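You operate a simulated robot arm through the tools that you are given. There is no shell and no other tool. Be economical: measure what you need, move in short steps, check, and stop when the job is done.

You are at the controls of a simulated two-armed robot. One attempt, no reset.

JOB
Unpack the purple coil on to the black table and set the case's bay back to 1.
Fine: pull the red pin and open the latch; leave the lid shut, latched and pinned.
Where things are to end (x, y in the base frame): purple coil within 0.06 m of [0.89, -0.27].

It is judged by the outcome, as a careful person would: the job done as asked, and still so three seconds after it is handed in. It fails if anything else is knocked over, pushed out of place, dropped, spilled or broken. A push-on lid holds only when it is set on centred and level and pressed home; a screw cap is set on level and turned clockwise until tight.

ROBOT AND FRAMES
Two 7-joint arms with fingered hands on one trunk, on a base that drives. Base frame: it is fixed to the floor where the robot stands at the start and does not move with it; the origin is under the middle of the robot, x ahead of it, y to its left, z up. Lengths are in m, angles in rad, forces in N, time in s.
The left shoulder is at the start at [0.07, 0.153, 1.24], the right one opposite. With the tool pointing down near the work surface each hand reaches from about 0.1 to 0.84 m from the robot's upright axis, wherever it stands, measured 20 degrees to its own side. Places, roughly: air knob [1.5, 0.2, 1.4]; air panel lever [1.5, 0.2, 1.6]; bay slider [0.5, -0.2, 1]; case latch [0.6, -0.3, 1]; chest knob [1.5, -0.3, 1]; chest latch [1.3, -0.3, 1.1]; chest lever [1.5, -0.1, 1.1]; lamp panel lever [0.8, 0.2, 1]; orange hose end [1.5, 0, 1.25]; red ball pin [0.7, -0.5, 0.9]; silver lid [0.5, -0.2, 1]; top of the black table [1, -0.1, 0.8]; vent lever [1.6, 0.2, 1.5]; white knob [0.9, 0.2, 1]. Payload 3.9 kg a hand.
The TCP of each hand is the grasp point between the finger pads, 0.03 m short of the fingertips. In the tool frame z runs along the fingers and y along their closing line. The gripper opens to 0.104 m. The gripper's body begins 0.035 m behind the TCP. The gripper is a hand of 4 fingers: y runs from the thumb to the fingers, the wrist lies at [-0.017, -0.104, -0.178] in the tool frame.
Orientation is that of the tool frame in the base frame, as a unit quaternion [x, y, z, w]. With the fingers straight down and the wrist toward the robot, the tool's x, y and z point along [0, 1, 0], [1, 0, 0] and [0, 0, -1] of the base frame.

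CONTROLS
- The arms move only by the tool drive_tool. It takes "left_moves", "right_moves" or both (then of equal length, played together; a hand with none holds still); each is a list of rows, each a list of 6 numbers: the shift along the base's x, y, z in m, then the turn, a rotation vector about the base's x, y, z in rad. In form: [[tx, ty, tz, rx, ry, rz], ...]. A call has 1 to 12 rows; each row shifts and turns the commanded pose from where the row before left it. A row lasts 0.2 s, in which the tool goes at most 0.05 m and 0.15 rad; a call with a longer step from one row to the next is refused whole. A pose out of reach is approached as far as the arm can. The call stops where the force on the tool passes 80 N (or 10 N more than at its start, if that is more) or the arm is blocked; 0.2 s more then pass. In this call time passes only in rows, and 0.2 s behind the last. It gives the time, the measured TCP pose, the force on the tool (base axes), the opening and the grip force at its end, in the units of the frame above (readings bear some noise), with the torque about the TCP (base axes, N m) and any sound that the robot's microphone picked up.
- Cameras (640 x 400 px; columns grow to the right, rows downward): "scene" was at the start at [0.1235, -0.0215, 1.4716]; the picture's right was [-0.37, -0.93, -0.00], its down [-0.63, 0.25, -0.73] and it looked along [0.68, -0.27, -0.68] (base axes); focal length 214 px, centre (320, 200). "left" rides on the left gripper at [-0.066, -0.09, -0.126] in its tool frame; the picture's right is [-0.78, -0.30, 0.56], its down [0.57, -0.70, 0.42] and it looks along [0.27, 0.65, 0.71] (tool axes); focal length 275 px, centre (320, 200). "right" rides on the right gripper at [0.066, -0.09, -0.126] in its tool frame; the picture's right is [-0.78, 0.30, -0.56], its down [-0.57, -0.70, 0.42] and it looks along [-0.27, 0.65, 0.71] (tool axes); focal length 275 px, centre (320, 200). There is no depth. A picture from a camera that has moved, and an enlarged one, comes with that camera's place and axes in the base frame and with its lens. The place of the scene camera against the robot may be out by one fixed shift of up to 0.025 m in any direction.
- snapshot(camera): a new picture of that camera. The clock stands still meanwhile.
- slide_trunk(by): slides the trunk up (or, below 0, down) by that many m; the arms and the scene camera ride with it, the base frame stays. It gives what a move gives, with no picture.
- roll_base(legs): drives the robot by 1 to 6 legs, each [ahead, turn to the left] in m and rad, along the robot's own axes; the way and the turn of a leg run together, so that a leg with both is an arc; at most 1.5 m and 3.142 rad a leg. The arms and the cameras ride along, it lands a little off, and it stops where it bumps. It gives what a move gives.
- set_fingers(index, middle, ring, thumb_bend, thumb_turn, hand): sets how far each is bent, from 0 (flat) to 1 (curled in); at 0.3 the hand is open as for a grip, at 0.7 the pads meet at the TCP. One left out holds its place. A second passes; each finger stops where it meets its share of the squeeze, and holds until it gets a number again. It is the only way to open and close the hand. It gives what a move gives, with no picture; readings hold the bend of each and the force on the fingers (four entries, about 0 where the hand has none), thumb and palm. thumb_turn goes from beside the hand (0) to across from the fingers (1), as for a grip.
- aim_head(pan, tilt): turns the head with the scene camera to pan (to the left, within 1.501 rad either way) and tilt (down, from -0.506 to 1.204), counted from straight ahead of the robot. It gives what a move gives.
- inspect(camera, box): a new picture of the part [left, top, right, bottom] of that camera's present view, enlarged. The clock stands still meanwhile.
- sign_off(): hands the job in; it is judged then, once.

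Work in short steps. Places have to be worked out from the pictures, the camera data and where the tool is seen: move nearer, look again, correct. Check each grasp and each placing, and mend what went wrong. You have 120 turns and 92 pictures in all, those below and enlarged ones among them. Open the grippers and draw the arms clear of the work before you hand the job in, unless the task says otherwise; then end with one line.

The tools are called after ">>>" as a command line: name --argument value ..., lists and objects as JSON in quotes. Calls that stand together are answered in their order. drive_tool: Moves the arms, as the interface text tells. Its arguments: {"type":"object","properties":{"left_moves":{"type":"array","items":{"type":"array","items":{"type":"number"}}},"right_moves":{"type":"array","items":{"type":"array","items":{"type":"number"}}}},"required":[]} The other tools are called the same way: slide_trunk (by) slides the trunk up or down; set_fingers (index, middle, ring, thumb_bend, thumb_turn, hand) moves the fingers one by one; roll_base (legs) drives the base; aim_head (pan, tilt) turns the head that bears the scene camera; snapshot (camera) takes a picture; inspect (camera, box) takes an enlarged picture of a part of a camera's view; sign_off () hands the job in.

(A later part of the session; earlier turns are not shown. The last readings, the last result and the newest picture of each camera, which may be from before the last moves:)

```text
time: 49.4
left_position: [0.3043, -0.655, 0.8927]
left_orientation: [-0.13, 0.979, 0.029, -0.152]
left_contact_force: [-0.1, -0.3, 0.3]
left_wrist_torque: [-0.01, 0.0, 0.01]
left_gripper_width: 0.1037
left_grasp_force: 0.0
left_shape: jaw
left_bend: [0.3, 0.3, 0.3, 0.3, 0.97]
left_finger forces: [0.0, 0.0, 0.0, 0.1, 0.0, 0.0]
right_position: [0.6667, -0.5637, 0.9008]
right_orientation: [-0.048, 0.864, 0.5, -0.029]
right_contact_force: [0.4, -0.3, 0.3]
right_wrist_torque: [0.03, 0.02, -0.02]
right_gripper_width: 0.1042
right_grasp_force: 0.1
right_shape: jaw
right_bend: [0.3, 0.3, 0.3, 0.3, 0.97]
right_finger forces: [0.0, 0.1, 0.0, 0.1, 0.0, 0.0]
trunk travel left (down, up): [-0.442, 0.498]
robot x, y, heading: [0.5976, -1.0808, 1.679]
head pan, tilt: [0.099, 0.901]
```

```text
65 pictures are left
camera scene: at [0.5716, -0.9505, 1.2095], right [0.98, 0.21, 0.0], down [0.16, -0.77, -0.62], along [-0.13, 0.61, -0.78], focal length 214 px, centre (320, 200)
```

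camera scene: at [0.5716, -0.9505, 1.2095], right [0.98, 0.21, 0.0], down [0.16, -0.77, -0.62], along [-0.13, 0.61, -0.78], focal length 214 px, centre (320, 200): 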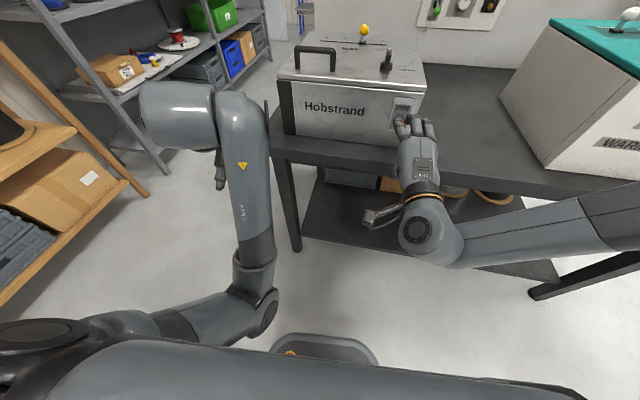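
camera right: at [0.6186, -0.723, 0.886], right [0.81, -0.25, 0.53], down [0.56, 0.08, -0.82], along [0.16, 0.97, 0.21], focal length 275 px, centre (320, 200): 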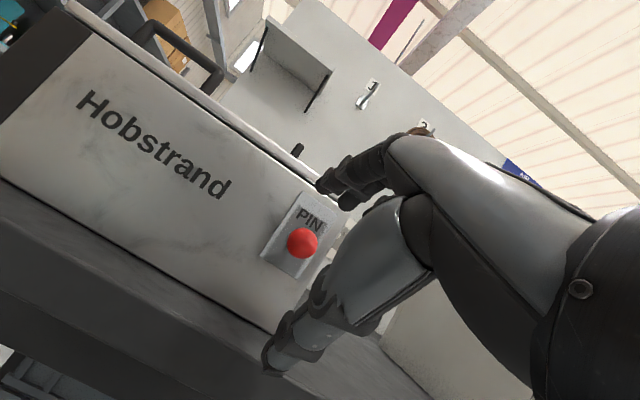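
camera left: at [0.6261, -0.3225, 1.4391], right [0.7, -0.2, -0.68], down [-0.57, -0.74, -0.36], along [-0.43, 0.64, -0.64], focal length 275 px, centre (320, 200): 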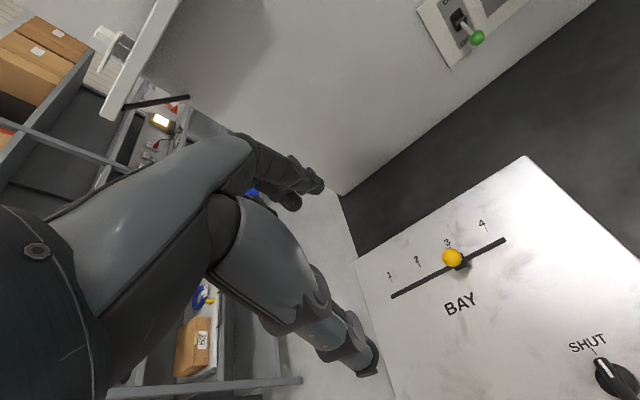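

Ball sits ≈(0.668,-0.457,0.897), TCP at (0.667,-0.564,0.901). I partly close the hand to keep fingers off the case, then go forward 0.07.

>>> set_fingers --hand "right" --index 0.45 --middle 0.45 --ring 0.45 --thumb_bend 0.45

>>> drive_tool --right_moves '[[0, 0.035, -0.002, 0, 0, 0], [0, 0.035, -0.002, 0, 0, 0]]'

>>> snapshot --camera "right"

```text
time: 50.4
left_position: [0.3053, -0.6543, 0.8927]
left_orientation: [-0.13, 0.98, 0.029, -0.151]
left_contact_force: [0.0, -0.1, -0.4]
left_wrist_torque: [0.0, -0.01, 0.02]
left_gripper_width: 0.104
left_grasp_force: 0.0
left_shape: jaw
left_bend: [0.3, 0.3, 0.3, 0.3, 0.97]
left_finger forces: [0.0, 0.0, 0.1, 0.0, 0.1, 0.0]
right_position: [0.6671, -0.5636, 0.9]
right_orientation: [-0.049, 0.864, 0.5, -0.03]
right_contact_force: [0.2, 0.1, 0.5]
right_wrist_torque: [0.04, -0.01, 0.0]
right_gripper_width: 0.0672
right_grasp_force: 0.2
right_shape: fingers
right_bend: [0.45, 0.45, 0.45, 0.45, 0.97]
right_finger forces: [0.1, 0.0, 0.0, 0.1, 0.1, 0.1]
trunk travel left (down, up): [-0.442, 0.498]
robot x, y, heading: [0.5997, -1.0822, 1.679]
head pan, tilt: [0.099, 0.901]
```

```text
time: 51.0
left_position: [0.3048, -0.6535, 0.8939]
left_orientation: [-0.13, 0.979, 0.029, -0.152]
left_contact_force: [0.7, -0.6, -1.0]
left_wrist_torque: [-0.01, -0.01, -0.01]
left_gripper_width: 0.1039
left_grasp_force: 0.1
left_shape: jaw
left_bend: [0.3, 0.3, 0.3, 0.3, 0.97]
left_finger forces: [0.1, 0.1, 0.0, 0.1, 0.0, 0.1]
right_position: [0.6789, -0.4957, 0.9064]
right_orientation: [-0.049, 0.864, 0.499, -0.03]
right_contact_force: [-0.5, 1.4, 0.0]
right_wrist_torque: [0.0, 0.02, 0.01]
right_gripper_width: 0.0674
right_grasp_force: 0.1
right_shape: fingers
right_bend: [0.45, 0.45, 0.45, 0.45, 0.97]
right_finger forces: [0.0, 0.0, 0.0, 0.0, 0.0, 0.0]
right hand out of reach, approached as far as the arm can: row 1, 2
trunk travel left (down, up): [-0.442, 0.498]
robot x, y, heading: [0.598, -1.082, 1.681]
head pan, tilt: [0.099, 0.901]
```

```text
64 pictures are left
camera right: at [0.6301, -0.6564, 0.8916], right [0.81, -0.24, 0.53], down [0.56, 0.08, -0.82], along [0.16, 0.97, 0.2], focal length 275 px, centre (320, 200)
```

right: 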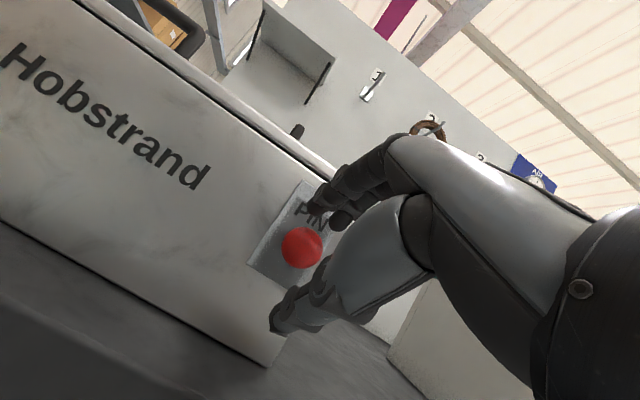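

Again at the reach edge (drifted right 1 cm). Turn the base slightly left and lower a touch, then finish the approach.

>>> roll_base --legs '[[0, 0.035]]'

>>> slide_trunk --by -0.013

>>> drive_tool --right_moves '[[0.008, 0.015, 0, 0, 0, 0], [0.003, 0.015, 0, 0, 0, 0]]'

>>> snapshot --camera "right"

```text
time: 51.8
left_position: [0.2904, -0.6635, 0.8923]
left_orientation: [-0.147, 0.977, 0.026, -0.152]
left_contact_force: [0.0, -0.3, -0.2]
left_wrist_torque: [-0.01, 0.01, -0.01]
left_gripper_width: 0.104
left_grasp_force: 0.1
left_shape: jaw
left_bend: [0.3, 0.3, 0.3, 0.3, 0.97]
left_finger forces: [0.1, 0.1, 0.1, 0.0, 0.0, 0.0]
right_position: [0.6578, -0.4956, 0.9063]
right_orientation: [-0.063, 0.863, 0.5, -0.038]
right_contact_force: [-0.7, -1.5, -0.8]
right_wrist_torque: [0.0, 0.0, -0.02]
right_gripper_width: 0.067
right_grasp_force: 0.1
right_shape: fingers
right_bend: [0.45, 0.45, 0.45, 0.45, 0.97]
right_finger forces: [0.0, 0.1, 0.0, 0.0, 0.1, 0.0]
trunk travel left (down, up): [-0.442, 0.498]
robot x, y, heading: [0.5933, -1.0806, 1.715]
head pan, tilt: [0.099, 0.901]
```

```text
time: 52.4
left_position: [0.2897, -0.6633, 0.8805]
left_orientation: [-0.148, 0.977, 0.026, -0.153]
left_contact_force: [0.0, -0.3, 0.1]
left_wrist_torque: [-0.02, 0.03, 0.01]
left_gripper_width: 0.1038
left_grasp_force: 0.1
left_shape: jaw
left_bend: [0.3, 0.3, 0.3, 0.3, 0.97]
left_finger forces: [0.1, 0.1, 0.0, 0.1, 0.0, 0.0]
right_position: [0.6569, -0.4937, 0.8925]
right_orientation: [-0.063, 0.863, 0.499, -0.037]
right_contact_force: [0.6, 0.9, -0.1]
right_wrist_torque: [0.0, -0.06, 0.0]
right_gripper_width: 0.0671
right_grasp_force: 0.0
right_shape: fingers
right_bend: [0.45, 0.45, 0.45, 0.45, 0.97]
right_finger forces: [0.0, 0.0, 0.0, 0.0, 0.0, 0.0]
trunk travel left (down, up): [-0.429, 0.511]
robot x, y, heading: [0.5978, -1.087, 1.715]
head pan, tilt: [0.099, 0.901]
```

```text
time: 53.0
left_position: [0.2898, -0.6702, 0.8825]
left_orientation: [-0.147, 0.977, 0.029, -0.151]
left_contact_force: [0.0, 0.1, -0.5]
left_wrist_torque: [-0.02, -0.01, 0.01]
left_gripper_width: 0.1042
left_grasp_force: 0.0
left_shape: jaw
left_bend: [0.3, 0.3, 0.3, 0.3, 0.97]
left_finger forces: [0.0, 0.0, 0.0, 0.0, 0.1, 0.1]
right_position: [0.6674, -0.4725, 0.8996]
right_orientation: [-0.067, 0.862, 0.502, -0.04]
right_contact_force: [-1.7, -35.9, 5.8]
right_wrist_torque: [0.93, -0.09, -0.16]
right_gripper_width: 0.0654
right_grasp_force: 18.4
right_shape: fingers
right_bend: [0.46, 0.48, 0.49, 0.45, 0.97]
right_finger forces: [16.3, 5.2, 14.7, 0.0, 0.1, 0.1]
trunk travel left (down, up): [-0.429, 0.511]
robot x, y, heading: [0.5966, -1.0824, 1.715]
head pan, tilt: [0.099, 0.901]
```

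```text
63 pictures are left
camera right: at [0.6253, -0.6347, 0.8825], right [0.82, -0.21, 0.53], down [0.56, 0.11, -0.82], along [0.12, 0.97, 0.21], focal length 275 px, centre (320, 200)
```

right: 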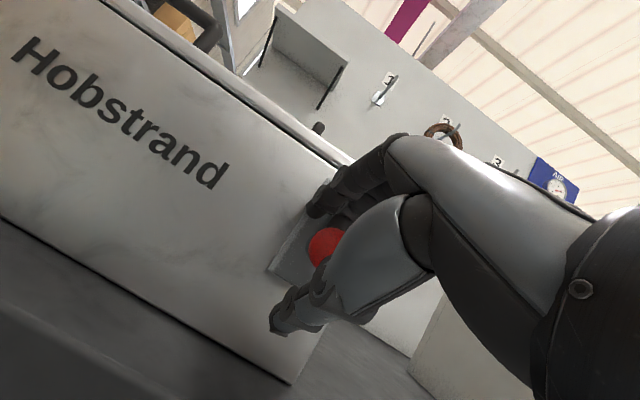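

Fingertips pressed the case (36 N); back off at once, close the hand a bit more so the tips stay nearer the axis.

>>> drive_tool --right_moves '[[0, -0.015, 0, 0, 0, 0]]'

>>> set_fingers --hand "right" --index 0.52 --middle 0.52 --ring 0.52 --thumb_bend 0.5

>>> inspect --camera "right" --box '[240, 140, 440, 360]'

```text
time: 53.4
left_position: [0.2902, -0.6628, 0.8782]
left_orientation: [-0.147, 0.977, 0.025, -0.153]
left_contact_force: [-0.3, 0.3, -0.5]
left_wrist_torque: [0.01, -0.01, 0.01]
left_gripper_width: 0.1039
left_grasp_force: 0.1
left_shape: jaw
left_bend: [0.3, 0.3, 0.3, 0.3, 0.97]
left_finger forces: [0.0, 0.0, 0.1, 0.0, 0.0, 0.1]
right_position: [0.6715, -0.4775, 0.8925]
right_orientation: [-0.061, 0.864, 0.499, -0.036]
right_contact_force: [-0.2, -1.0, -0.9]
right_wrist_torque: [0.0, 0.02, -0.02]
right_gripper_width: 0.0669
right_grasp_force: 0.0
right_shape: fingers
right_bend: [0.45, 0.45, 0.45, 0.45, 0.97]
right_finger forces: [0.1, 0.0, 0.1, 0.0, 0.1, 0.0]
trunk travel left (down, up): [-0.429, 0.511]
robot x, y, heading: [0.5962, -1.0812, 1.712]
head pan, tilt: [0.099, 0.901]
```

```text
time: 54.4
left_position: [0.2907, -0.6634, 0.8804]
left_orientation: [-0.148, 0.977, 0.027, -0.152]
left_contact_force: [0.2, -0.7, 0.0]
left_wrist_torque: [0.0, 0.04, 0.01]
left_gripper_width: 0.1039
left_grasp_force: 0.1
left_shape: jaw
left_bend: [0.3, 0.3, 0.3, 0.3, 0.97]
left_finger forces: [0.0, 0.1, 0.1, 0.0, 0.0, 0.1]
right_position: [0.6693, -0.4789, 0.8944]
right_orientation: [-0.063, 0.863, 0.5, -0.038]
right_contact_force: [-0.4, -0.1, 0.6]
right_wrist_torque: [0.02, 0.02, 0.0]
right_gripper_width: 0.0517
right_grasp_force: 0.6
right_shape: fingers
right_bend: [0.52, 0.52, 0.52, 0.5, 0.97]
right_finger forces: [0.1, 0.4, 0.0, 0.1, 0.0, 0.0]
trunk travel left (down, up): [-0.429, 0.511]
robot x, y, heading: [0.5956, -1.0832, 1.719]
head pan, tilt: [0.099, 0.901]
```

```text
1.82 times, centred on (340, 250) of right
camera zoom: at [0.6261, -0.6413, 0.8788], right [0.82, -0.22, 0.53], down [0.56, 0.1, -0.82], along [0.12, 0.97, 0.2], focal length 500 px, centre (284, 109)
```

zoom: 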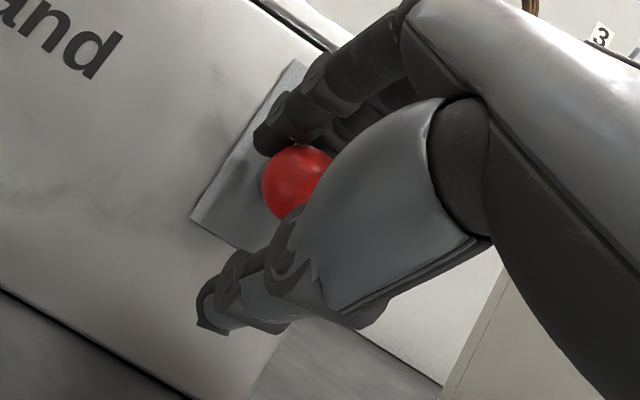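

The ball sits between fingers and thumb. Close to grip.

>>> set_fingers --hand "right" --index 0.75 --middle 0.75 --ring 0.75 --thumb_bend 0.75

>>> inspect --camera "right" --box '[240, 140, 440, 360]'

```text
time: 55.4
left_position: [0.2882, -0.6665, 0.8796]
left_orientation: [-0.146, 0.977, 0.027, -0.152]
left_contact_force: [0.9, 0.1, -0.4]
left_wrist_torque: [-0.02, 0.0, 0.03]
left_gripper_width: 0.1039
left_grasp_force: 0.1
left_shape: jaw
left_bend: [0.3, 0.3, 0.3, 0.3, 0.97]
left_finger forces: [0.1, 0.0, 0.0, 0.0, 0.0, 0.1]
right_position: [0.6676, -0.4805, 0.8958]
right_orientation: [-0.064, 0.862, 0.501, -0.039]
right_contact_force: [-2.5, 2.1, 17.4]
right_wrist_torque: [0.68, 0.0, -0.05]
right_gripper_width: 0.0106
right_grasp_force: 15.6
right_shape: fingers
right_bend: [0.72, 0.52, 0.75, 0.72, 0.97]
right_finger forces: [9.8, 15.4, 0.1, 0.0, 4.6, 0.0]
trunk travel left (down, up): [-0.429, 0.511]
robot x, y, heading: [0.595, -1.0821, 1.714]
head pan, tilt: [0.099, 0.901]
```

```text
1.82 times, centred on (340, 250) of right
camera zoom: at [0.625, -0.6427, 0.8805], right [0.82, -0.22, 0.53], down [0.56, 0.11, -0.82], along [0.12, 0.97, 0.21], focal length 500 px, centre (284, 109)
```

zoom: 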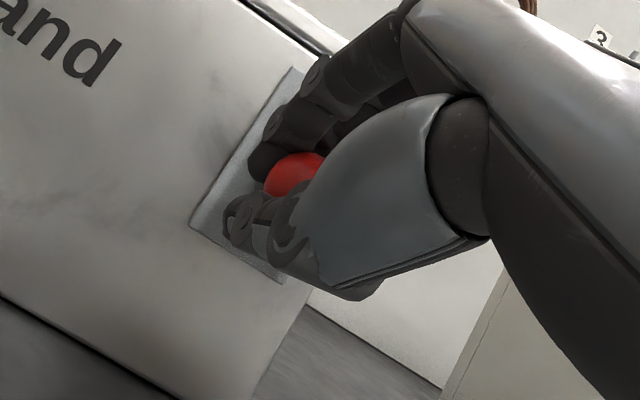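

The middle finger meets the ball early: ball centre is ≈1 cm on the finger side. I loosen, raise the hand 1 cm, and regrip.

>>> set_fingers --hand "right" --index 0.5 --middle 0.5 --ring 0.5 --thumb_bend 0.5

>>> slide_trunk --by 0.011

>>> set_fingers --hand "right" --index 0.75 --middle 0.75 --ring 0.75 --thumb_bend 0.75

>>> inspect --camera "right" --box '[240, 140, 440, 360]'

```text
time: 56.4
left_position: [0.2907, -0.6632, 0.8794]
left_orientation: [-0.147, 0.977, 0.026, -0.153]
left_contact_force: [-0.5, -0.4, 0.0]
left_wrist_torque: [-0.04, -0.02, 0.01]
left_gripper_width: 0.1039
left_grasp_force: 0.1
left_shape: jaw
left_bend: [0.3, 0.3, 0.3, 0.3, 0.97]
left_finger forces: [0.1, 0.1, 0.0, 0.0, 0.1, 0.0]
right_position: [0.6686, -0.4793, 0.894]
right_orientation: [-0.063, 0.864, 0.498, -0.038]
right_contact_force: [-0.9, -0.6, -0.3]
right_wrist_torque: [0.02, -0.03, -0.02]
right_gripper_width: 0.0532
right_grasp_force: 0.1
right_shape: fingers
right_bend: [0.5, 0.5, 0.5, 0.5, 0.97]
right_finger forces: [0.1, 0.1, 0.0, 0.0, 0.0, 0.0]
trunk travel left (down, up): [-0.429, 0.511]
robot x, y, heading: [0.5929, -1.0802, 1.714]
head pan, tilt: [0.099, 0.901]
```

```text
time: 57.0
left_position: [0.2905, -0.6645, 0.8907]
left_orientation: [-0.147, 0.977, 0.026, -0.152]
left_contact_force: [0.0, 0.4, -0.5]
left_wrist_torque: [-0.02, 0.0, -0.01]
left_gripper_width: 0.1039
left_grasp_force: 0.1
left_shape: jaw
left_bend: [0.3, 0.3, 0.3, 0.3, 0.97]
left_finger forces: [0.0, 0.1, 0.1, 0.1, 0.1, 0.0]
right_position: [0.6686, -0.481, 0.9048]
right_orientation: [-0.063, 0.864, 0.498, -0.037]
right_contact_force: [0.7, -0.3, -0.2]
right_wrist_torque: [-0.03, -0.01, 0.01]
right_gripper_width: 0.0533
right_grasp_force: 0.0
right_shape: fingers
right_bend: [0.5, 0.5, 0.5, 0.5, 0.97]
right_finger forces: [0.0, 0.0, 0.0, 0.0, 0.0, 0.1]
trunk travel left (down, up): [-0.44, 0.5]
robot x, y, heading: [0.5958, -1.0829, 1.716]
head pan, tilt: [0.099, 0.901]
```

```text
time: 58.0
left_position: [0.289, -0.6641, 0.8909]
left_orientation: [-0.146, 0.977, 0.027, -0.152]
left_contact_force: [0.1, -1.6, 0.0]
left_wrist_torque: [-0.02, -0.01, 0.03]
left_gripper_width: 0.1039
left_grasp_force: 0.1
left_shape: jaw
left_bend: [0.3, 0.3, 0.3, 0.3, 0.97]
left_finger forces: [0.1, 0.0, 0.0, 0.0, 0.0, 0.1]
right_position: [0.6674, -0.4808, 0.9044]
right_orientation: [-0.063, 0.863, 0.5, -0.038]
right_contact_force: [-2.7, 4.4, 6.9]
right_wrist_torque: [0.19, -0.04, 0.04]
right_gripper_width: 0.0163
right_grasp_force: 14.3
right_shape: fingers
right_bend: [0.62, 0.62, 0.75, 0.66, 0.96]
right_finger forces: [8.8, 10.1, 0.0, 0.0, 9.9, 0.0]
trunk travel left (down, up): [-0.44, 0.5]
robot x, y, heading: [0.5982, -1.083, 1.713]
head pan, tilt: [0.099, 0.901]
```

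```text
1.82 times, centred on (340, 250) of right
camera zoom: at [0.6254, -0.6415, 0.8903], right [0.82, -0.22, 0.53], down [0.56, 0.1, -0.82], along [0.12, 0.97, 0.21], focal length 500 px, centre (284, 109)
```

zoom: 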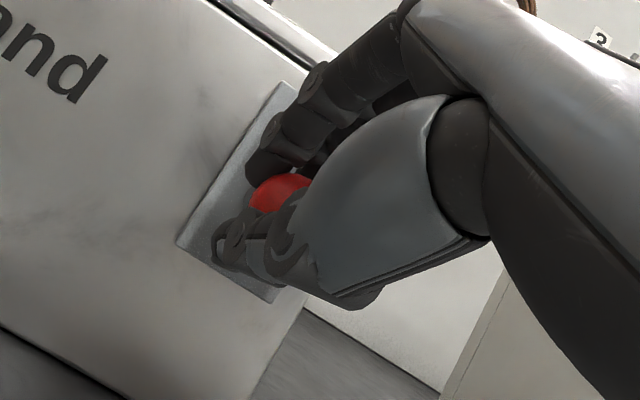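

Solid grip (index, middle, thumb ≈10 N each). Pull straight back along -y.

>>> drive_tool --right_moves '[[0, -0.012, 0, 0, 0, 0], [0, -0.012, 0, 0, 0, 0], [0, -0.012, 0, 0, 0, 0], [0, -0.012, 0, 0, 0, 0]]'

>>> snapshot --camera "right"

```text
time: 59.0
left_position: [0.2903, -0.666, 0.8921]
left_orientation: [-0.146, 0.977, 0.028, -0.152]
left_contact_force: [-0.5, 0.5, 0.5]
left_wrist_torque: [0.01, -0.03, -0.02]
left_gripper_width: 0.1037
left_grasp_force: 0.2
left_shape: jaw
left_bend: [0.3, 0.3, 0.3, 0.3, 0.97]
left_finger forces: [0.1, 0.0, 0.0, 0.0, 0.0, 0.0]
right_position: [0.6668, -0.5308, 0.908]
right_orientation: [-0.065, 0.861, 0.503, -0.039]
right_contact_force: [-3.2, 3.5, 14.3]
right_wrist_torque: [0.46, -0.05, 0.09]
right_gripper_width: 0.0
right_grasp_force: 9.7
right_shape: fingers
right_bend: [0.71, 0.58, 0.75, 0.75, 0.97]
right_finger forces: [7.3, 11.0, 0.1, 0.1, 0.0, 0.0]
trunk travel left (down, up): [-0.44, 0.5]
robot x, y, heading: [0.5998, -1.0818, 1.715]
head pan, tilt: [0.099, 0.901]
```

```text
59 pictures are left
camera right: at [0.6246, -0.692, 0.8921], right [0.82, -0.22, 0.53], down [0.56, 0.11, -0.82], along [0.12, 0.97, 0.21], focal length 275 px, centre (320, 200)
```

right: 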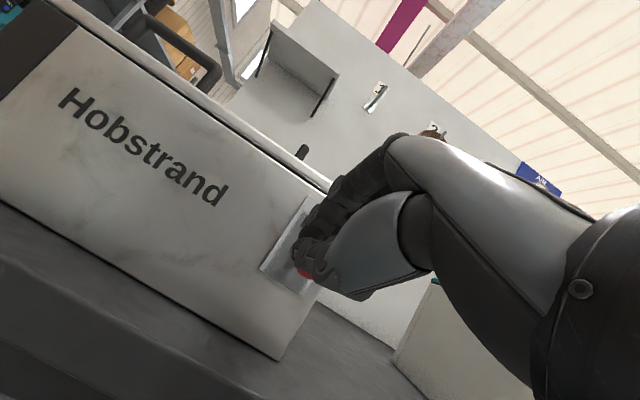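

Thumb lost contact and the fingers press on top — it may have slipped. Zoom in.

>>> inspect --camera "right" --box '[250, 190, 350, 300]'

>>> inspect --camera "scene" --box '[350, 70, 470, 200]'

```text
3.64 times, centred on (300, 245) of right
camera zoom: at [0.6246, -0.692, 0.8921], right [0.82, -0.22, 0.53], down [0.56, 0.11, -0.82], along [0.12, 0.97, 0.21], focal length 1001 px, centre (393, 36)
```

zoom: 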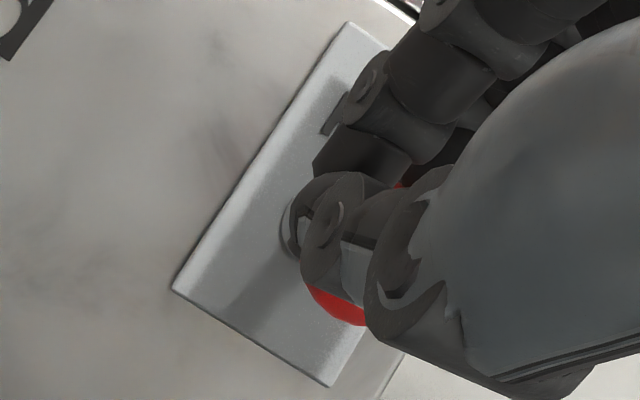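

```text
3.08 times, centred on (410, 135) of scene
camera zoom: at [0.566, -0.953, 1.2079], right [0.97, 0.24, 0.0], down [0.19, -0.76, -0.62], along [-0.15, 0.6, -0.78], focal length 660 px, centre (43, 400)
```

zoom: 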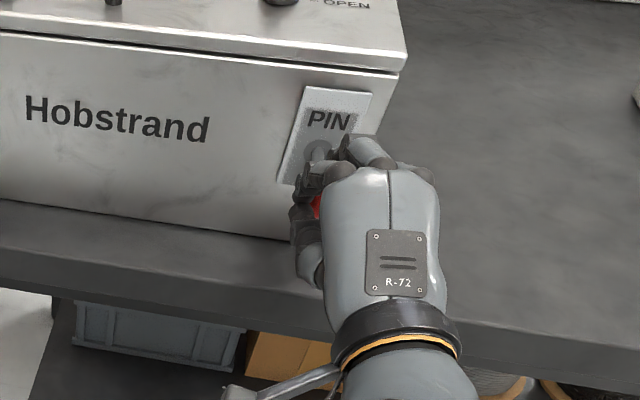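

It slipped: the grip was too near the fingertips. I open to ≈0.54 and go in deeper before closing.

>>> set_fingers --hand "right" --index 0.5 --middle 0.5 --ring 0.5 --thumb_bend 0.5

>>> drive_tool --right_moves '[[0, 0.02, -0.001, 0, 0, 0], [0, 0.02, -0.001, 0, 0, 0], [0, 0.01, 0, 0, 0, 0]]'

>>> inspect --camera "right" --box '[240, 140, 440, 360]'

```text
time: 60.0
left_position: [0.2888, -0.6636, 0.8906]
left_orientation: [-0.148, 0.977, 0.027, -0.152]
left_contact_force: [0.0, -0.2, -0.2]
left_wrist_torque: [-0.01, 0.0, -0.03]
left_gripper_width: 0.1041
left_grasp_force: 0.0
left_shape: jaw
left_bend: [0.3, 0.3, 0.3, 0.3, 0.97]
left_finger forces: [0.1, 0.1, 0.0, 0.0, 0.0, 0.1]
right_position: [0.6678, -0.5287, 0.905]
right_orientation: [-0.063, 0.864, 0.499, -0.038]
right_contact_force: [0.3, 1.1, -0.2]
right_wrist_torque: [0.01, -0.02, 0.01]
right_gripper_width: 0.0532
right_grasp_force: 0.1
right_shape: fingers
right_bend: [0.5, 0.5, 0.5, 0.5, 0.97]
right_finger forces: [0.0, 0.0, 0.1, 0.1, 0.1, 0.0]
trunk travel left (down, up): [-0.44, 0.5]
robot x, y, heading: [0.5981, -1.0829, 1.712]
head pan, tilt: [0.099, 0.901]
```

```text
time: 60.8
left_position: [0.2903, -0.6642, 0.8915]
left_orientation: [-0.147, 0.977, 0.026, -0.152]
left_contact_force: [-0.5, 0.8, -0.7]
left_wrist_torque: [-0.01, 0.02, 0.01]
left_gripper_width: 0.1039
left_grasp_force: 0.0
left_shape: jaw
left_bend: [0.3, 0.3, 0.3, 0.3, 0.97]
left_finger forces: [0.1, 0.0, 0.0, 0.0, 0.1, 0.0]
right_position: [0.6682, -0.4774, 0.9024]
right_orientation: [-0.064, 0.863, 0.499, -0.039]
right_contact_force: [0.9, 0.4, -0.8]
right_wrist_torque: [0.01, -0.02, -0.02]
right_gripper_width: 0.0534
right_grasp_force: 0.0
right_shape: fingers
right_bend: [0.5, 0.5, 0.5, 0.5, 0.97]
right_finger forces: [0.1, 0.1, 0.0, 0.0, 0.1, 0.1]
trunk travel left (down, up): [-0.44, 0.5]
robot x, y, heading: [0.5986, -1.0807, 1.713]
head pan, tilt: [0.099, 0.901]
```

```text
1.82 times, centred on (340, 250) of right
camera zoom: at [0.6256, -0.6394, 0.8874], right [0.82, -0.22, 0.53], down [0.56, 0.1, -0.82], along [0.12, 0.97, 0.2], focal length 500 px, centre (284, 109)
```

zoom: 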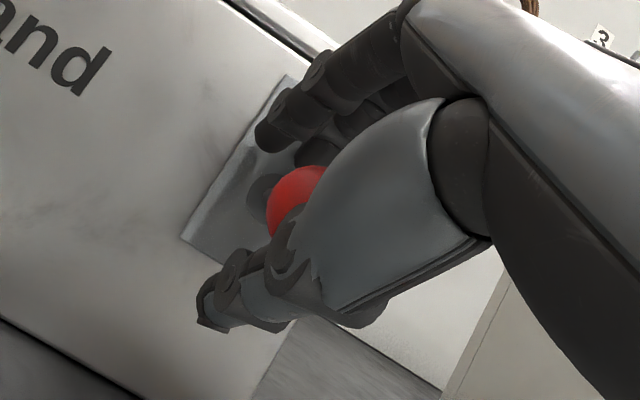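

No contact yet; advance another 1.2 cm, then close.

>>> drive_tool --right_moves '[[0, 0.007, 0, 0, 0, 0], [0, 0.006, 0, 0, 0, 0]]'

>>> set_fingers --hand "right" --index 0.8 --middle 0.8 --ring 0.8 --thumb_bend 0.8

>>> inspect --camera "right" --box '[240, 140, 440, 360]'

```text
time: 61.4
left_position: [0.2895, -0.6678, 0.8932]
left_orientation: [-0.147, 0.977, 0.028, -0.152]
left_contact_force: [-0.7, 0.1, 0.6]
left_wrist_torque: [0.0, -0.02, -0.04]
left_gripper_width: 0.1038
left_grasp_force: 0.1
left_shape: jaw
left_bend: [0.3, 0.3, 0.3, 0.3, 0.97]
left_finger forces: [0.0, 0.0, 0.0, 0.0, 0.0, 0.0]
right_position: [0.6689, -0.4707, 0.905]
right_orientation: [-0.067, 0.863, 0.499, -0.04]
right_contact_force: [-1.7, -24.8, -2.3]
right_wrist_torque: [0.61, -0.11, -0.2]
right_gripper_width: 0.0576
right_grasp_force: 14.7
right_shape: fingers
right_bend: [0.51, 0.52, 0.52, 0.48, 0.97]
right_finger forces: [5.6, 4.7, 10.8, 0.1, 7.8, 0.0]
trunk travel left (down, up): [-0.44, 0.5]
robot x, y, heading: [0.5946, -1.0849, 1.716]
head pan, tilt: [0.099, 0.901]
```

```text
time: 62.4
left_position: [0.2892, -0.6612, 0.8883]
left_orientation: [-0.146, 0.977, 0.025, -0.153]
left_contact_force: [0.0, -1.2, -0.8]
left_wrist_torque: [-0.03, 0.02, 0.0]
left_gripper_width: 0.1038
left_grasp_force: 0.0
left_shape: jaw
left_bend: [0.3, 0.3, 0.3, 0.3, 0.97]
left_finger forces: [0.0, 0.0, 0.0, 0.1, 0.0, 0.0]
right_position: [0.6704, -0.463, 0.8977]
right_orientation: [-0.064, 0.867, 0.493, -0.038]
right_contact_force: [-2.8, -0.6, -33.4]
right_wrist_torque: [0.6, -0.11, 0.18]
right_gripper_width: 0.0101
right_grasp_force: 25.9
right_shape: fingers
right_bend: [0.73, 0.79, 0.8, 0.71, 0.96]
right_finger forces: [10.5, 5.8, 0.0, 0.0, 35.6, 0.0]
trunk travel left (down, up): [-0.44, 0.5]
robot x, y, heading: [0.597, -1.0818, 1.712]
head pan, tilt: [0.099, 0.901]
```

```text
1.82 times, centred on (340, 250) of right
camera zoom: at [0.6282, -0.6247, 0.8851], right [0.82, -0.21, 0.54], down [0.56, 0.09, -0.82], along [0.12, 0.97, 0.19], focal length 500 px, centre (284, 109)
```

zoom: 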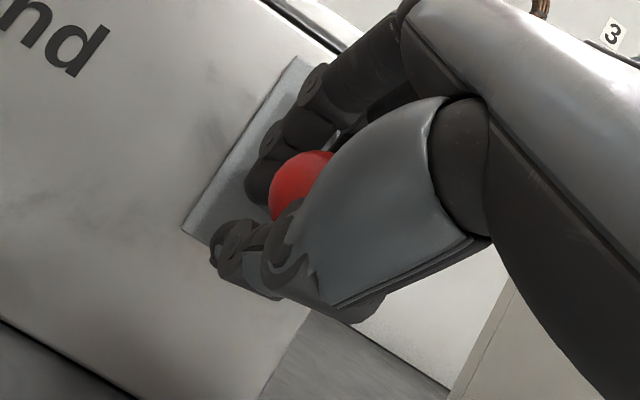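

Now fingers curl behind the ball, with thumb pushing up hard. I ease the hand down 5 mm and pull.

>>> drive_tool --right_moves '[[0, 0, -0.005, 0, 0, 0], [0, -0.01, 0, 0, 0, 0], [0, -0.01, 0, 0, 0, 0], [0, -0.01, 0, 0, 0, 0], [0, -0.01, 0, 0, 0, 0]]'

>>> inspect --camera "right" --box '[200, 120, 440, 360]'

```text
time: 63.6
left_position: [0.2888, -0.653, 0.8859]
left_orientation: [-0.145, 0.977, 0.019, -0.153]
left_contact_force: [0.8, -0.6, 0.1]
left_wrist_torque: [0.01, 0.01, 0.01]
left_gripper_width: 0.1038
left_grasp_force: 0.0
left_shape: jaw
left_bend: [0.3, 0.3, 0.3, 0.3, 0.97]
left_finger forces: [0.0, 0.0, 0.1, 0.0, 0.0, 0.0]
right_position: [0.672, -0.4941, 0.895]
right_orientation: [-0.062, 0.866, 0.494, -0.038]
right_contact_force: [-11.2, 39.3, -20.1]
right_wrist_torque: [-0.02, -0.12, 0.15]
right_gripper_width: 0.0063
right_grasp_force: 30.1
right_shape: fingers
right_bend: [0.73, 0.73, 0.8, 0.72, 0.95]
right_finger forces: [22.4, 22.9, 0.0, 0.0, 15.7, 0.1]
right hand out of reach, approached as far as the arm can: row 1
trunk travel left (down, up): [-0.44, 0.5]
robot x, y, heading: [0.5937, -1.0844, 1.713]
head pan, tilt: [0.099, 0.901]
```

```text
1.67 times, centred on (320, 240) of right
camera zoom: at [0.6288, -0.6565, 0.8827], right [0.82, -0.21, 0.54], down [0.56, 0.09, -0.82], along [0.13, 0.97, 0.19], focal length 459 px, centre (320, 133)
```

zoom: 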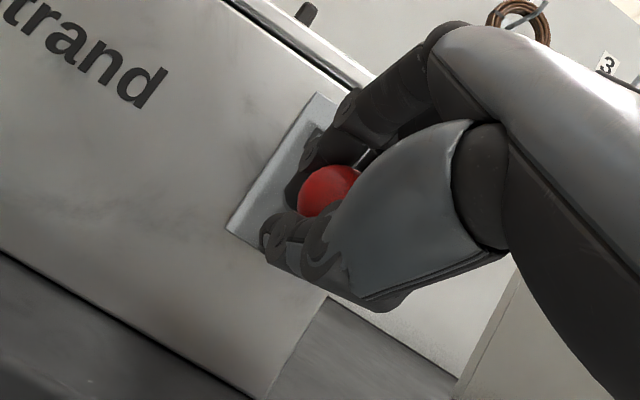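

Holding with 39 N pull and the hand has come 3 cm. Keep pulling.

>>> drive_tool --right_moves '[[0, -0.012, 0, 0, 0, 0], [0, -0.012, 0, 0, 0, 0], [0, -0.012, 0, 0, 0, 0]]'

>>> inspect --camera "right" --box '[200, 120, 440, 360]'

```text
time: 64.6
left_position: [0.2775, -0.6435, 0.8964]
left_orientation: [-0.136, 0.96, 0.01, -0.245]
left_contact_force: [-0.1, 0.9, -0.7]
left_wrist_torque: [-0.03, -0.03, 0.02]
left_gripper_width: 0.104
left_grasp_force: 0.1
left_shape: jaw
left_bend: [0.3, 0.3, 0.3, 0.3, 0.97]
left_finger forces: [0.1, 0.0, 0.0, 0.0, 0.0, 0.0]
right_position: [0.7142, -0.5113, 0.9246]
right_orientation: [-0.018, 0.831, 0.555, 0.02]
right_contact_force: [-0.4, 0.9, -0.3]
right_wrist_torque: [0.05, 0.02, 0.09]
right_gripper_width: 0.0
right_grasp_force: 0.1
right_shape: fingers
right_bend: [0.74, 0.76, 0.8, 0.75, 0.96]
right_finger forces: [0.1, 0.0, 0.0, 0.1, 0.0, 0.0]
trunk travel left (down, up): [-0.44, 0.5]
robot x, y, heading: [0.5982, -1.0855, 1.712]
head pan, tilt: [0.099, 0.901]
stopped in row 3 (left hand): the arm was blocked; the commanded pose is now the measured one
```

```text
1.67 times, centred on (320, 240) of right
camera zoom: at [0.6513, -0.6625, 0.8862], right [0.75, -0.4, 0.53], down [0.61, 0.13, -0.78], along [0.24, 0.91, 0.34], focal length 459 px, centre (320, 133)
```

zoom: 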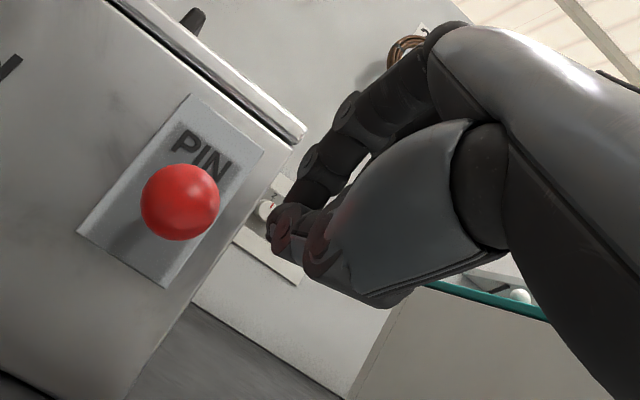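

Slipped off again; need to see whether the pin moved. Look from the scene camera.

>>> inspect --camera "scene" --box '[350, 70, 470, 190]'

>>> snapshot --camera "right"

```text
3.33 times, centred on (410, 130) of scene
camera zoom: at [0.5483, -0.825, 1.2056], right [0.97, 0.24, -0.01], down [0.2, -0.82, -0.54], along [-0.14, 0.52, -0.84], focal length 715 px, centre (20, 433)
```

zoom: 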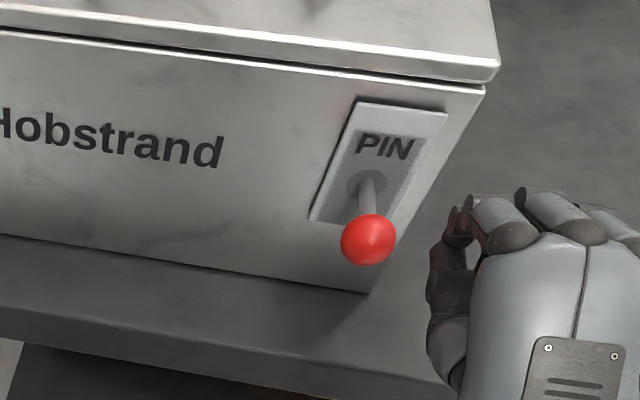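

```text
51 pictures are left
camera right: at [0.6513, -0.6625, 0.8862], right [0.75, -0.4, 0.53], down [0.61, 0.13, -0.78], along [0.24, 0.91, 0.34], focal length 275 px, centre (320, 200)
```

right: 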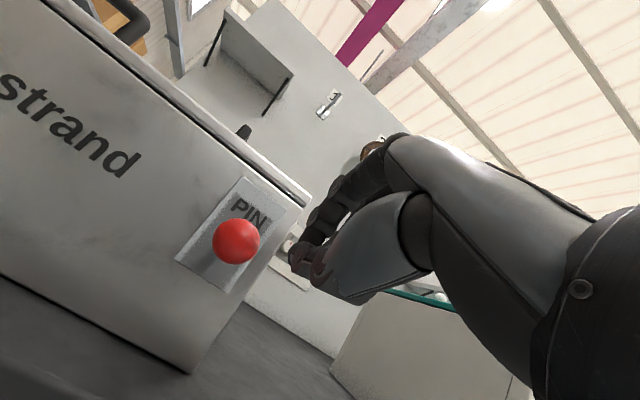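

The hole-to-ball gap grew (≈4.2→5.5 cm), so the pin did come ≈1.3 cm; ball now near y≈-0.47. A hook from above with fingers behind the ball will pull cleanly, so I raise the hand and reduce its tilt.

>>> set_fingers --hand "right" --index 0.48 --middle 0.48 --ring 0.48 --thumb_bend 0.4

>>> drive_tool --right_moves '[[0, -0.01, 0.045, -0.12, 0, 0], [0, 0, 0.04, -0.14, 0, 0], [-0.02, 0.02, 0, -0.14, 0, 0], [-0.026, 0.02, 0, -0.14, 0, 0]]'

>>> snapshot --camera "right"

```text
time: 65.0
left_position: [0.3195, -0.7428, 0.9189]
left_orientation: [-0.121, 0.952, 0.057, -0.277]
left_contact_force: [4.2, 5.3, -6.0]
left_wrist_torque: [-0.22, 0.45, 0.19]
left_gripper_width: 0.1041
left_grasp_force: 0.1
left_shape: jaw
left_bend: [0.3, 0.3, 0.3, 0.3, 0.97]
left_finger forces: [0.0, 0.0, 0.0, 0.1, 0.0, 0.0]
right_position: [0.7756, -0.6239, 0.972]
right_orientation: [0.024, 0.762, 0.644, 0.068]
right_contact_force: [-4.0, 4.1, 0.8]
right_wrist_torque: [-0.08, 0.01, -0.25]
right_gripper_width: 0.0685
right_grasp_force: 0.0
right_shape: fingers
right_bend: [0.48, 0.48, 0.48, 0.4, 0.97]
right_finger forces: [0.1, 0.1, 0.0, 0.0, 0.0, 0.0]
trunk travel left (down, up): [-0.44, 0.5]
robot x, y, heading: [0.5957, -1.0821, 1.712]
head pan, tilt: [0.099, 0.901]
stopped (left hand): the arm was blocked; the commanded pose is now the measured one
```

```text
time: 65.4
left_position: [0.2624, -0.7273, 0.9291]
left_orientation: [-0.161, 0.92, 0.052, -0.354]
left_contact_force: [0.9, 1.6, 3.6]
left_wrist_torque: [-0.13, -0.13, 0.07]
left_gripper_width: 0.1037
left_grasp_force: 0.0
left_shape: jaw
left_bend: [0.3, 0.3, 0.3, 0.3, 0.97]
left_finger forces: [0.1, 0.0, 0.0, 0.1, 0.0, 0.1]
right_position: [0.7357, -0.5992, 0.9438]
right_orientation: [-0.016, 0.786, 0.617, 0.036]
right_contact_force: [-0.2, 1.6, -3.5]
right_wrist_torque: [0.26, 0.02, 0.04]
right_gripper_width: 0.0692
right_grasp_force: 0.0
right_shape: fingers
right_bend: [0.48, 0.48, 0.48, 0.4, 0.97]
right_finger forces: [0.1, 0.0, 0.0, 0.1, 0.1, 0.0]
right hand out of reach, approached as far as the arm can: row 1, 2
trunk travel left (down, up): [-0.44, 0.5]
robot x, y, heading: [0.5991, -1.0841, 1.711]
head pan, tilt: [0.099, 0.901]
stopped in row 2 (left hand): the arm was blocked; the commanded pose is now the measured one
```

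```text
50 pictures are left
camera right: at [0.672, -0.7402, 0.8818], right [0.73, -0.48, 0.48], down [0.64, 0.23, -0.74], along [0.24, 0.84, 0.48], focal length 275 px, centre (320, 200)
```

right: 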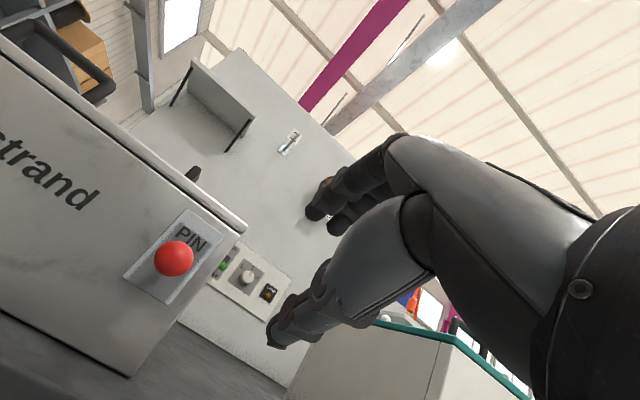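

The left arm is being blocked by something and jolts the whole body. Look at the scene view to see where it is.

>>> snapshot --camera "scene"

```text
49 pictures are left
camera scene: at [0.5631, -0.93, 1.2047], right [0.97, 0.24, 0.0], down [0.19, -0.77, -0.61], along [-0.15, 0.59, -0.8], focal length 214 px, centre (320, 200)
```

scene: 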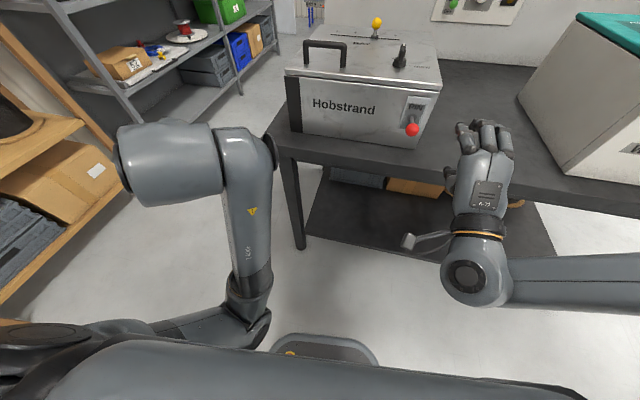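

The left hand sits in a folded, limited pose. I bring it up and forward to a comfortable place, away from the case.

>>> drive_tool --left_moves '[[0, 0.02, 0.04, 0, 0, 0], [0, 0.03, 0.035, 0, 0, 0], [0, 0.03, 0.035, 0, 0, 0], [0, 0.03, 0.035, 0, 0, 0]]'

```text
time: 66.4
left_position: [0.2656, -0.6325, 1.0884]
left_orientation: [-0.166, 0.919, 0.065, -0.352]
left_contact_force: [-0.9, 0.5, -0.6]
left_wrist_torque: [0.0, 0.0, -0.01]
left_gripper_width: 0.1039
left_grasp_force: 0.0
left_shape: jaw
left_bend: [0.3, 0.3, 0.3, 0.3, 0.97]
left_finger forces: [0.1, 0.0, 0.0, 0.0, 0.0, 0.0]
right_position: [0.74, -0.6154, 0.9558]
right_orientation: [-0.013, 0.779, 0.626, 0.034]
right_contact_force: [0.3, -0.5, -0.7]
right_wrist_torque: [0.01, 0.02, -0.01]
right_gripper_width: 0.0692
right_grasp_force: 0.1
right_shape: fingers
right_bend: [0.48, 0.48, 0.48, 0.4, 0.97]
right_finger forces: [0.1, 0.1, 0.0, 0.0, 0.0, 0.0]
trunk travel left (down, up): [-0.44, 0.5]
robot x, y, heading: [0.5957, -1.0876, 1.712]
head pan, tilt: [0.099, 0.901]
```

Body is steady now. Bring the right hand over the ball with tilt ≈35°.

>>> drive_tool --right_moves '[[0, 0.01, 0.03, -0.125, 0.011, 0.004], [0, 0.02, 0.01, -0.125, 0.011, 0.004], [-0.012, 0.025, 0, -0.125, 0.011, 0.004], [-0.02, 0.025, 0, -0.125, 0.011, 0.004], [-0.02, 0.025, 0, -0.125, 0.011, 0.004], [-0.02, 0.025, 0, -0.125, 0.011, 0.004]]'

>>> snapshot --camera "right"

```text
time: 67.8
left_position: [0.2666, -0.6393, 1.091]
left_orientation: [-0.166, 0.919, 0.069, -0.351]
left_contact_force: [-0.5, -0.4, 0.2]
left_wrist_torque: [0.03, 0.0, 0.01]
left_gripper_width: 0.1039
left_grasp_force: 0.0
left_shape: jaw
left_bend: [0.3, 0.3, 0.3, 0.3, 0.97]
left_finger forces: [0.0, 0.0, 0.1, 0.1, 0.0, 0.0]
right_position: [0.6785, -0.4669, 0.9823]
right_orientation: [-0.015, 0.954, 0.3, -0.006]
right_contact_force: [0.8, -8.6, 5.9]
right_wrist_torque: [0.23, -0.04, -0.1]
right_gripper_width: 0.067
right_grasp_force: 4.1
right_shape: fingers
right_bend: [0.5, 0.49, 0.48, 0.4, 0.97]
right_finger forces: [2.6, 6.5, 0.0, 0.0, 0.0, 0.1]
right hand out of reach, approached as far as the arm can: row 1
trunk travel left (down, up): [-0.44, 0.5]
robot x, y, heading: [0.5967, -1.0858, 1.707]
head pan, tilt: [0.099, 0.901]
```

```text
48 pictures are left
camera right: at [0.6179, -0.615, 1.033], right [0.78, -0.05, 0.62], down [0.58, -0.31, -0.75], along [0.23, 0.95, -0.21], focal length 275 px, centre (320, 200)
```

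right: 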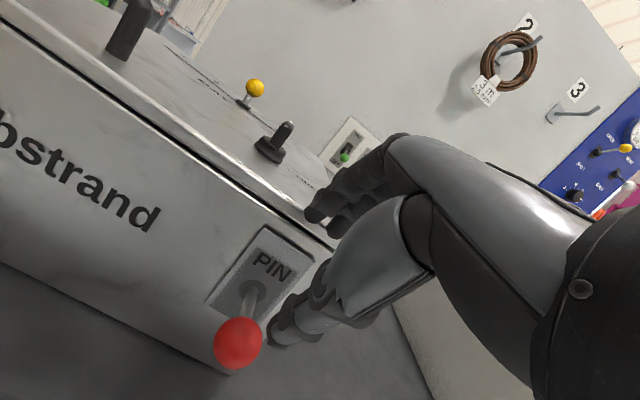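

Ball now ≈(0.669,-0.476,0.898), so the pin has come ≈2 cm. Fingers brush the lid edge; I back off 1.7 cm, then lower so that the fingers go behind the ball.

>>> drive_tool --right_moves '[[-0.005, -0.017, 0, 0, 0, 0], [-0.005, 0, -0.03, 0, 0, 0], [0, 0, -0.03, 0, 0, 0], [0, 0, -0.03, 0, 0, 0]]'

>>> snapshot --camera "right"

```text
time: 68.8
left_position: [0.2659, -0.6352, 1.0875]
left_orientation: [-0.166, 0.919, 0.065, -0.351]
left_contact_force: [-0.4, 0.2, -0.3]
left_wrist_torque: [0.0, 0.0, 0.0]
left_gripper_width: 0.104
left_grasp_force: 0.0
left_shape: jaw
left_bend: [0.3, 0.3, 0.3, 0.3, 0.97]
left_finger forces: [0.0, 0.1, 0.1, 0.1, 0.1, 0.0]
right_position: [0.6702, -0.4808, 0.8873]
right_orientation: [-0.014, 0.954, 0.298, -0.006]
right_contact_force: [-0.7, 0.2, 0.7]
right_wrist_torque: [0.01, 0.0, 0.04]
right_gripper_width: 0.0695
right_grasp_force: 0.4
right_shape: fingers
right_bend: [0.48, 0.48, 0.48, 0.4, 0.97]
right_finger forces: [0.4, 0.0, 0.1, 0.1, 0.0, 0.1]
trunk travel left (down, up): [-0.44, 0.5]
robot x, y, heading: [0.5959, -1.0843, 1.715]
head pan, tilt: [0.099, 0.901]
```

```text
47 pictures are left
camera right: at [0.608, -0.6287, 0.9401], right [0.78, -0.05, 0.62], down [0.58, -0.32, -0.75], along [0.23, 0.95, -0.22], focal length 275 px, centre (320, 200)
```

right: 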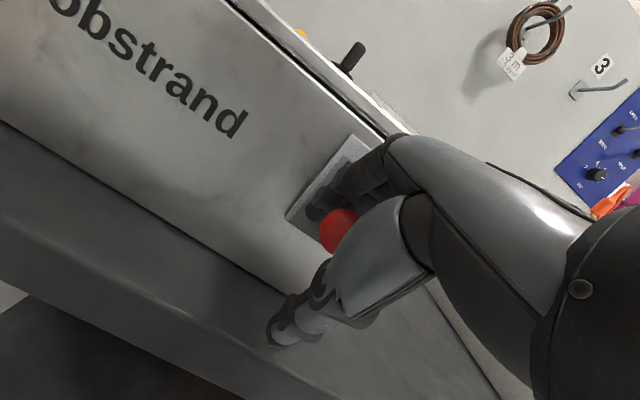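

Fingers are behind the ball. Close fingers, then thumb.

>>> set_fingers --hand "right" --index 0.75 --middle 0.75 --ring 0.75 --thumb_bend 0.75

>>> inspect --camera "right" --box '[240, 140, 440, 360]'

```text
time: 69.8
left_position: [0.2663, -0.634, 1.0871]
left_orientation: [-0.166, 0.919, 0.065, -0.352]
left_contact_force: [-0.3, 0.3, -0.2]
left_wrist_torque: [-0.02, 0.0, 0.03]
left_gripper_width: 0.1037
left_grasp_force: 0.1
left_shape: jaw
left_bend: [0.3, 0.3, 0.3, 0.3, 0.97]
left_finger forces: [0.0, 0.0, 0.0, 0.0, 0.1, 0.0]
right_position: [0.6684, -0.4807, 0.8882]
right_orientation: [-0.015, 0.954, 0.298, -0.007]
right_contact_force: [-8.3, 7.0, -1.2]
right_wrist_torque: [0.04, -0.1, 0.19]
right_gripper_width: 0.0
right_grasp_force: 14.0
right_shape: fingers
right_bend: [0.75, 0.74, 0.75, 0.71, 0.97]
right_finger forces: [6.6, 11.8, 0.0, 0.1, 8.5, 0.0]
trunk travel left (down, up): [-0.44, 0.5]
robot x, y, heading: [0.5994, -1.0832, 1.715]
head pan, tilt: [0.099, 0.901]
```

```text
1.82 times, centred on (340, 250) of right
camera zoom: at [0.6068, -0.6284, 0.9401], right [0.78, -0.05, 0.62], down [0.58, -0.32, -0.75], along [0.23, 0.95, -0.22], focal length 500 px, centre (284, 109)
```

zoom: 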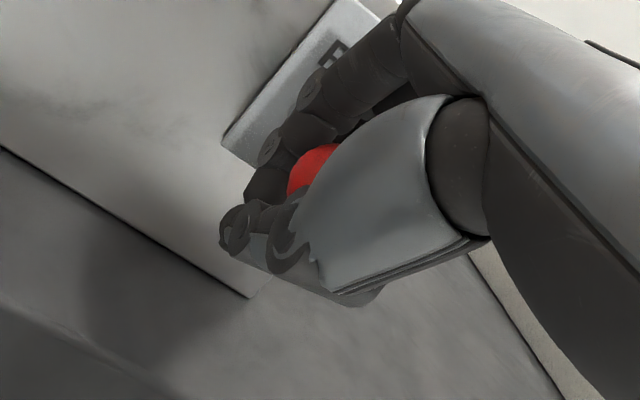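

Ball is caged. Pull -y in small steps.

>>> drive_tool --right_moves '[[0, -0.01, 0, 0, 0, 0], [0, -0.01, 0, 0, 0, 0], [0, -0.01, 0, 0, 0, 0], [0, -0.01, 0, 0, 0, 0]]'

>>> snapshot --camera "right"

```text
time: 70.8
left_position: [0.2659, -0.6229, 1.0849]
left_orientation: [-0.165, 0.919, 0.06, -0.354]
left_contact_force: [0.2, -0.1, 0.6]
left_wrist_torque: [0.01, -0.01, 0.01]
left_gripper_width: 0.1039
left_grasp_force: 0.0
left_shape: jaw
left_bend: [0.3, 0.3, 0.3, 0.3, 0.97]
left_finger forces: [0.1, 0.0, 0.1, 0.0, 0.1, 0.1]
right_position: [0.6713, -0.5093, 0.8828]
right_orientation: [-0.011, 0.955, 0.295, -0.006]
right_contact_force: [0.3, 41.9, -9.1]
right_wrist_torque: [-1.01, -0.06, 0.02]
right_gripper_width: 0.0156
right_grasp_force: 22.2
right_shape: fingers
right_bend: [0.74, 0.58, 0.75, 0.75, 0.97]
right_finger forces: [20.8, 23.7, 0.0, 0.0, 0.1, 0.1]
trunk travel left (down, up): [-0.44, 0.5]
robot x, y, heading: [0.5949, -1.0855, 1.71]
head pan, tilt: [0.099, 0.901]
```

```text
45 pictures are left
camera right: at [0.6083, -0.6564, 0.9367], right [0.78, -0.05, 0.62], down [0.58, -0.33, -0.75], along [0.24, 0.94, -0.23], focal length 275 px, centre (320, 200)
```

right: 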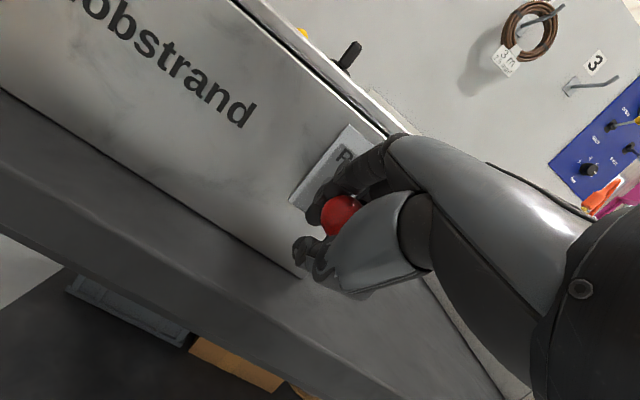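

Ball has come to ≈y -0.497, so it is moving (≈42 N). Pull a bit further.

>>> drive_tool --right_moves '[[0, -0.008, 0, 0, 0, 0], [0, -0.008, 0, 0, 0, 0]]'

>>> snapshot --camera "right"

```text
time: 71.4
left_position: [0.2663, -0.6102, 1.0796]
left_orientation: [-0.162, 0.92, 0.055, -0.353]
left_contact_force: [-0.1, -0.8, 0.5]
left_wrist_torque: [0.04, 0.03, -0.06]
left_gripper_width: 0.1038
left_grasp_force: 0.1
left_shape: jaw
left_bend: [0.3, 0.3, 0.3, 0.3, 0.97]
left_finger forces: [0.1, 0.0, 0.0, 0.1, 0.0, 0.1]
right_position: [0.6701, -0.5132, 0.8825]
right_orientation: [-0.009, 0.956, 0.294, -0.006]
right_contact_force: [6.3, 43.8, -5.3]
right_wrist_torque: [-1.01, 0.05, -0.11]
right_gripper_width: 0.0198
right_grasp_force: 22.0
right_shape: fingers
right_bend: [0.74, 0.55, 0.75, 0.75, 0.97]
right_finger forces: [15.8, 29.7, 0.0, 0.0, 0.0, 0.0]
trunk travel left (down, up): [-0.44, 0.5]
robot x, y, heading: [0.6002, -1.0847, 1.715]
head pan, tilt: [0.099, 0.901]
```

```text
44 pictures are left
camera right: at [0.6076, -0.6591, 0.9365], right [0.78, -0.05, 0.62], down [0.57, -0.33, -0.75], along [0.25, 0.94, -0.23], focal length 275 px, centre (320, 200)
```

right: 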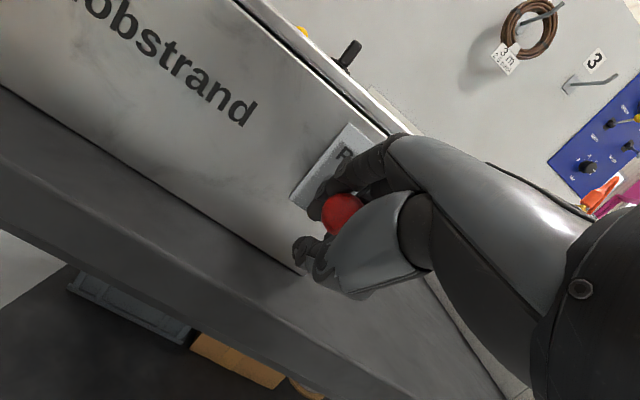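

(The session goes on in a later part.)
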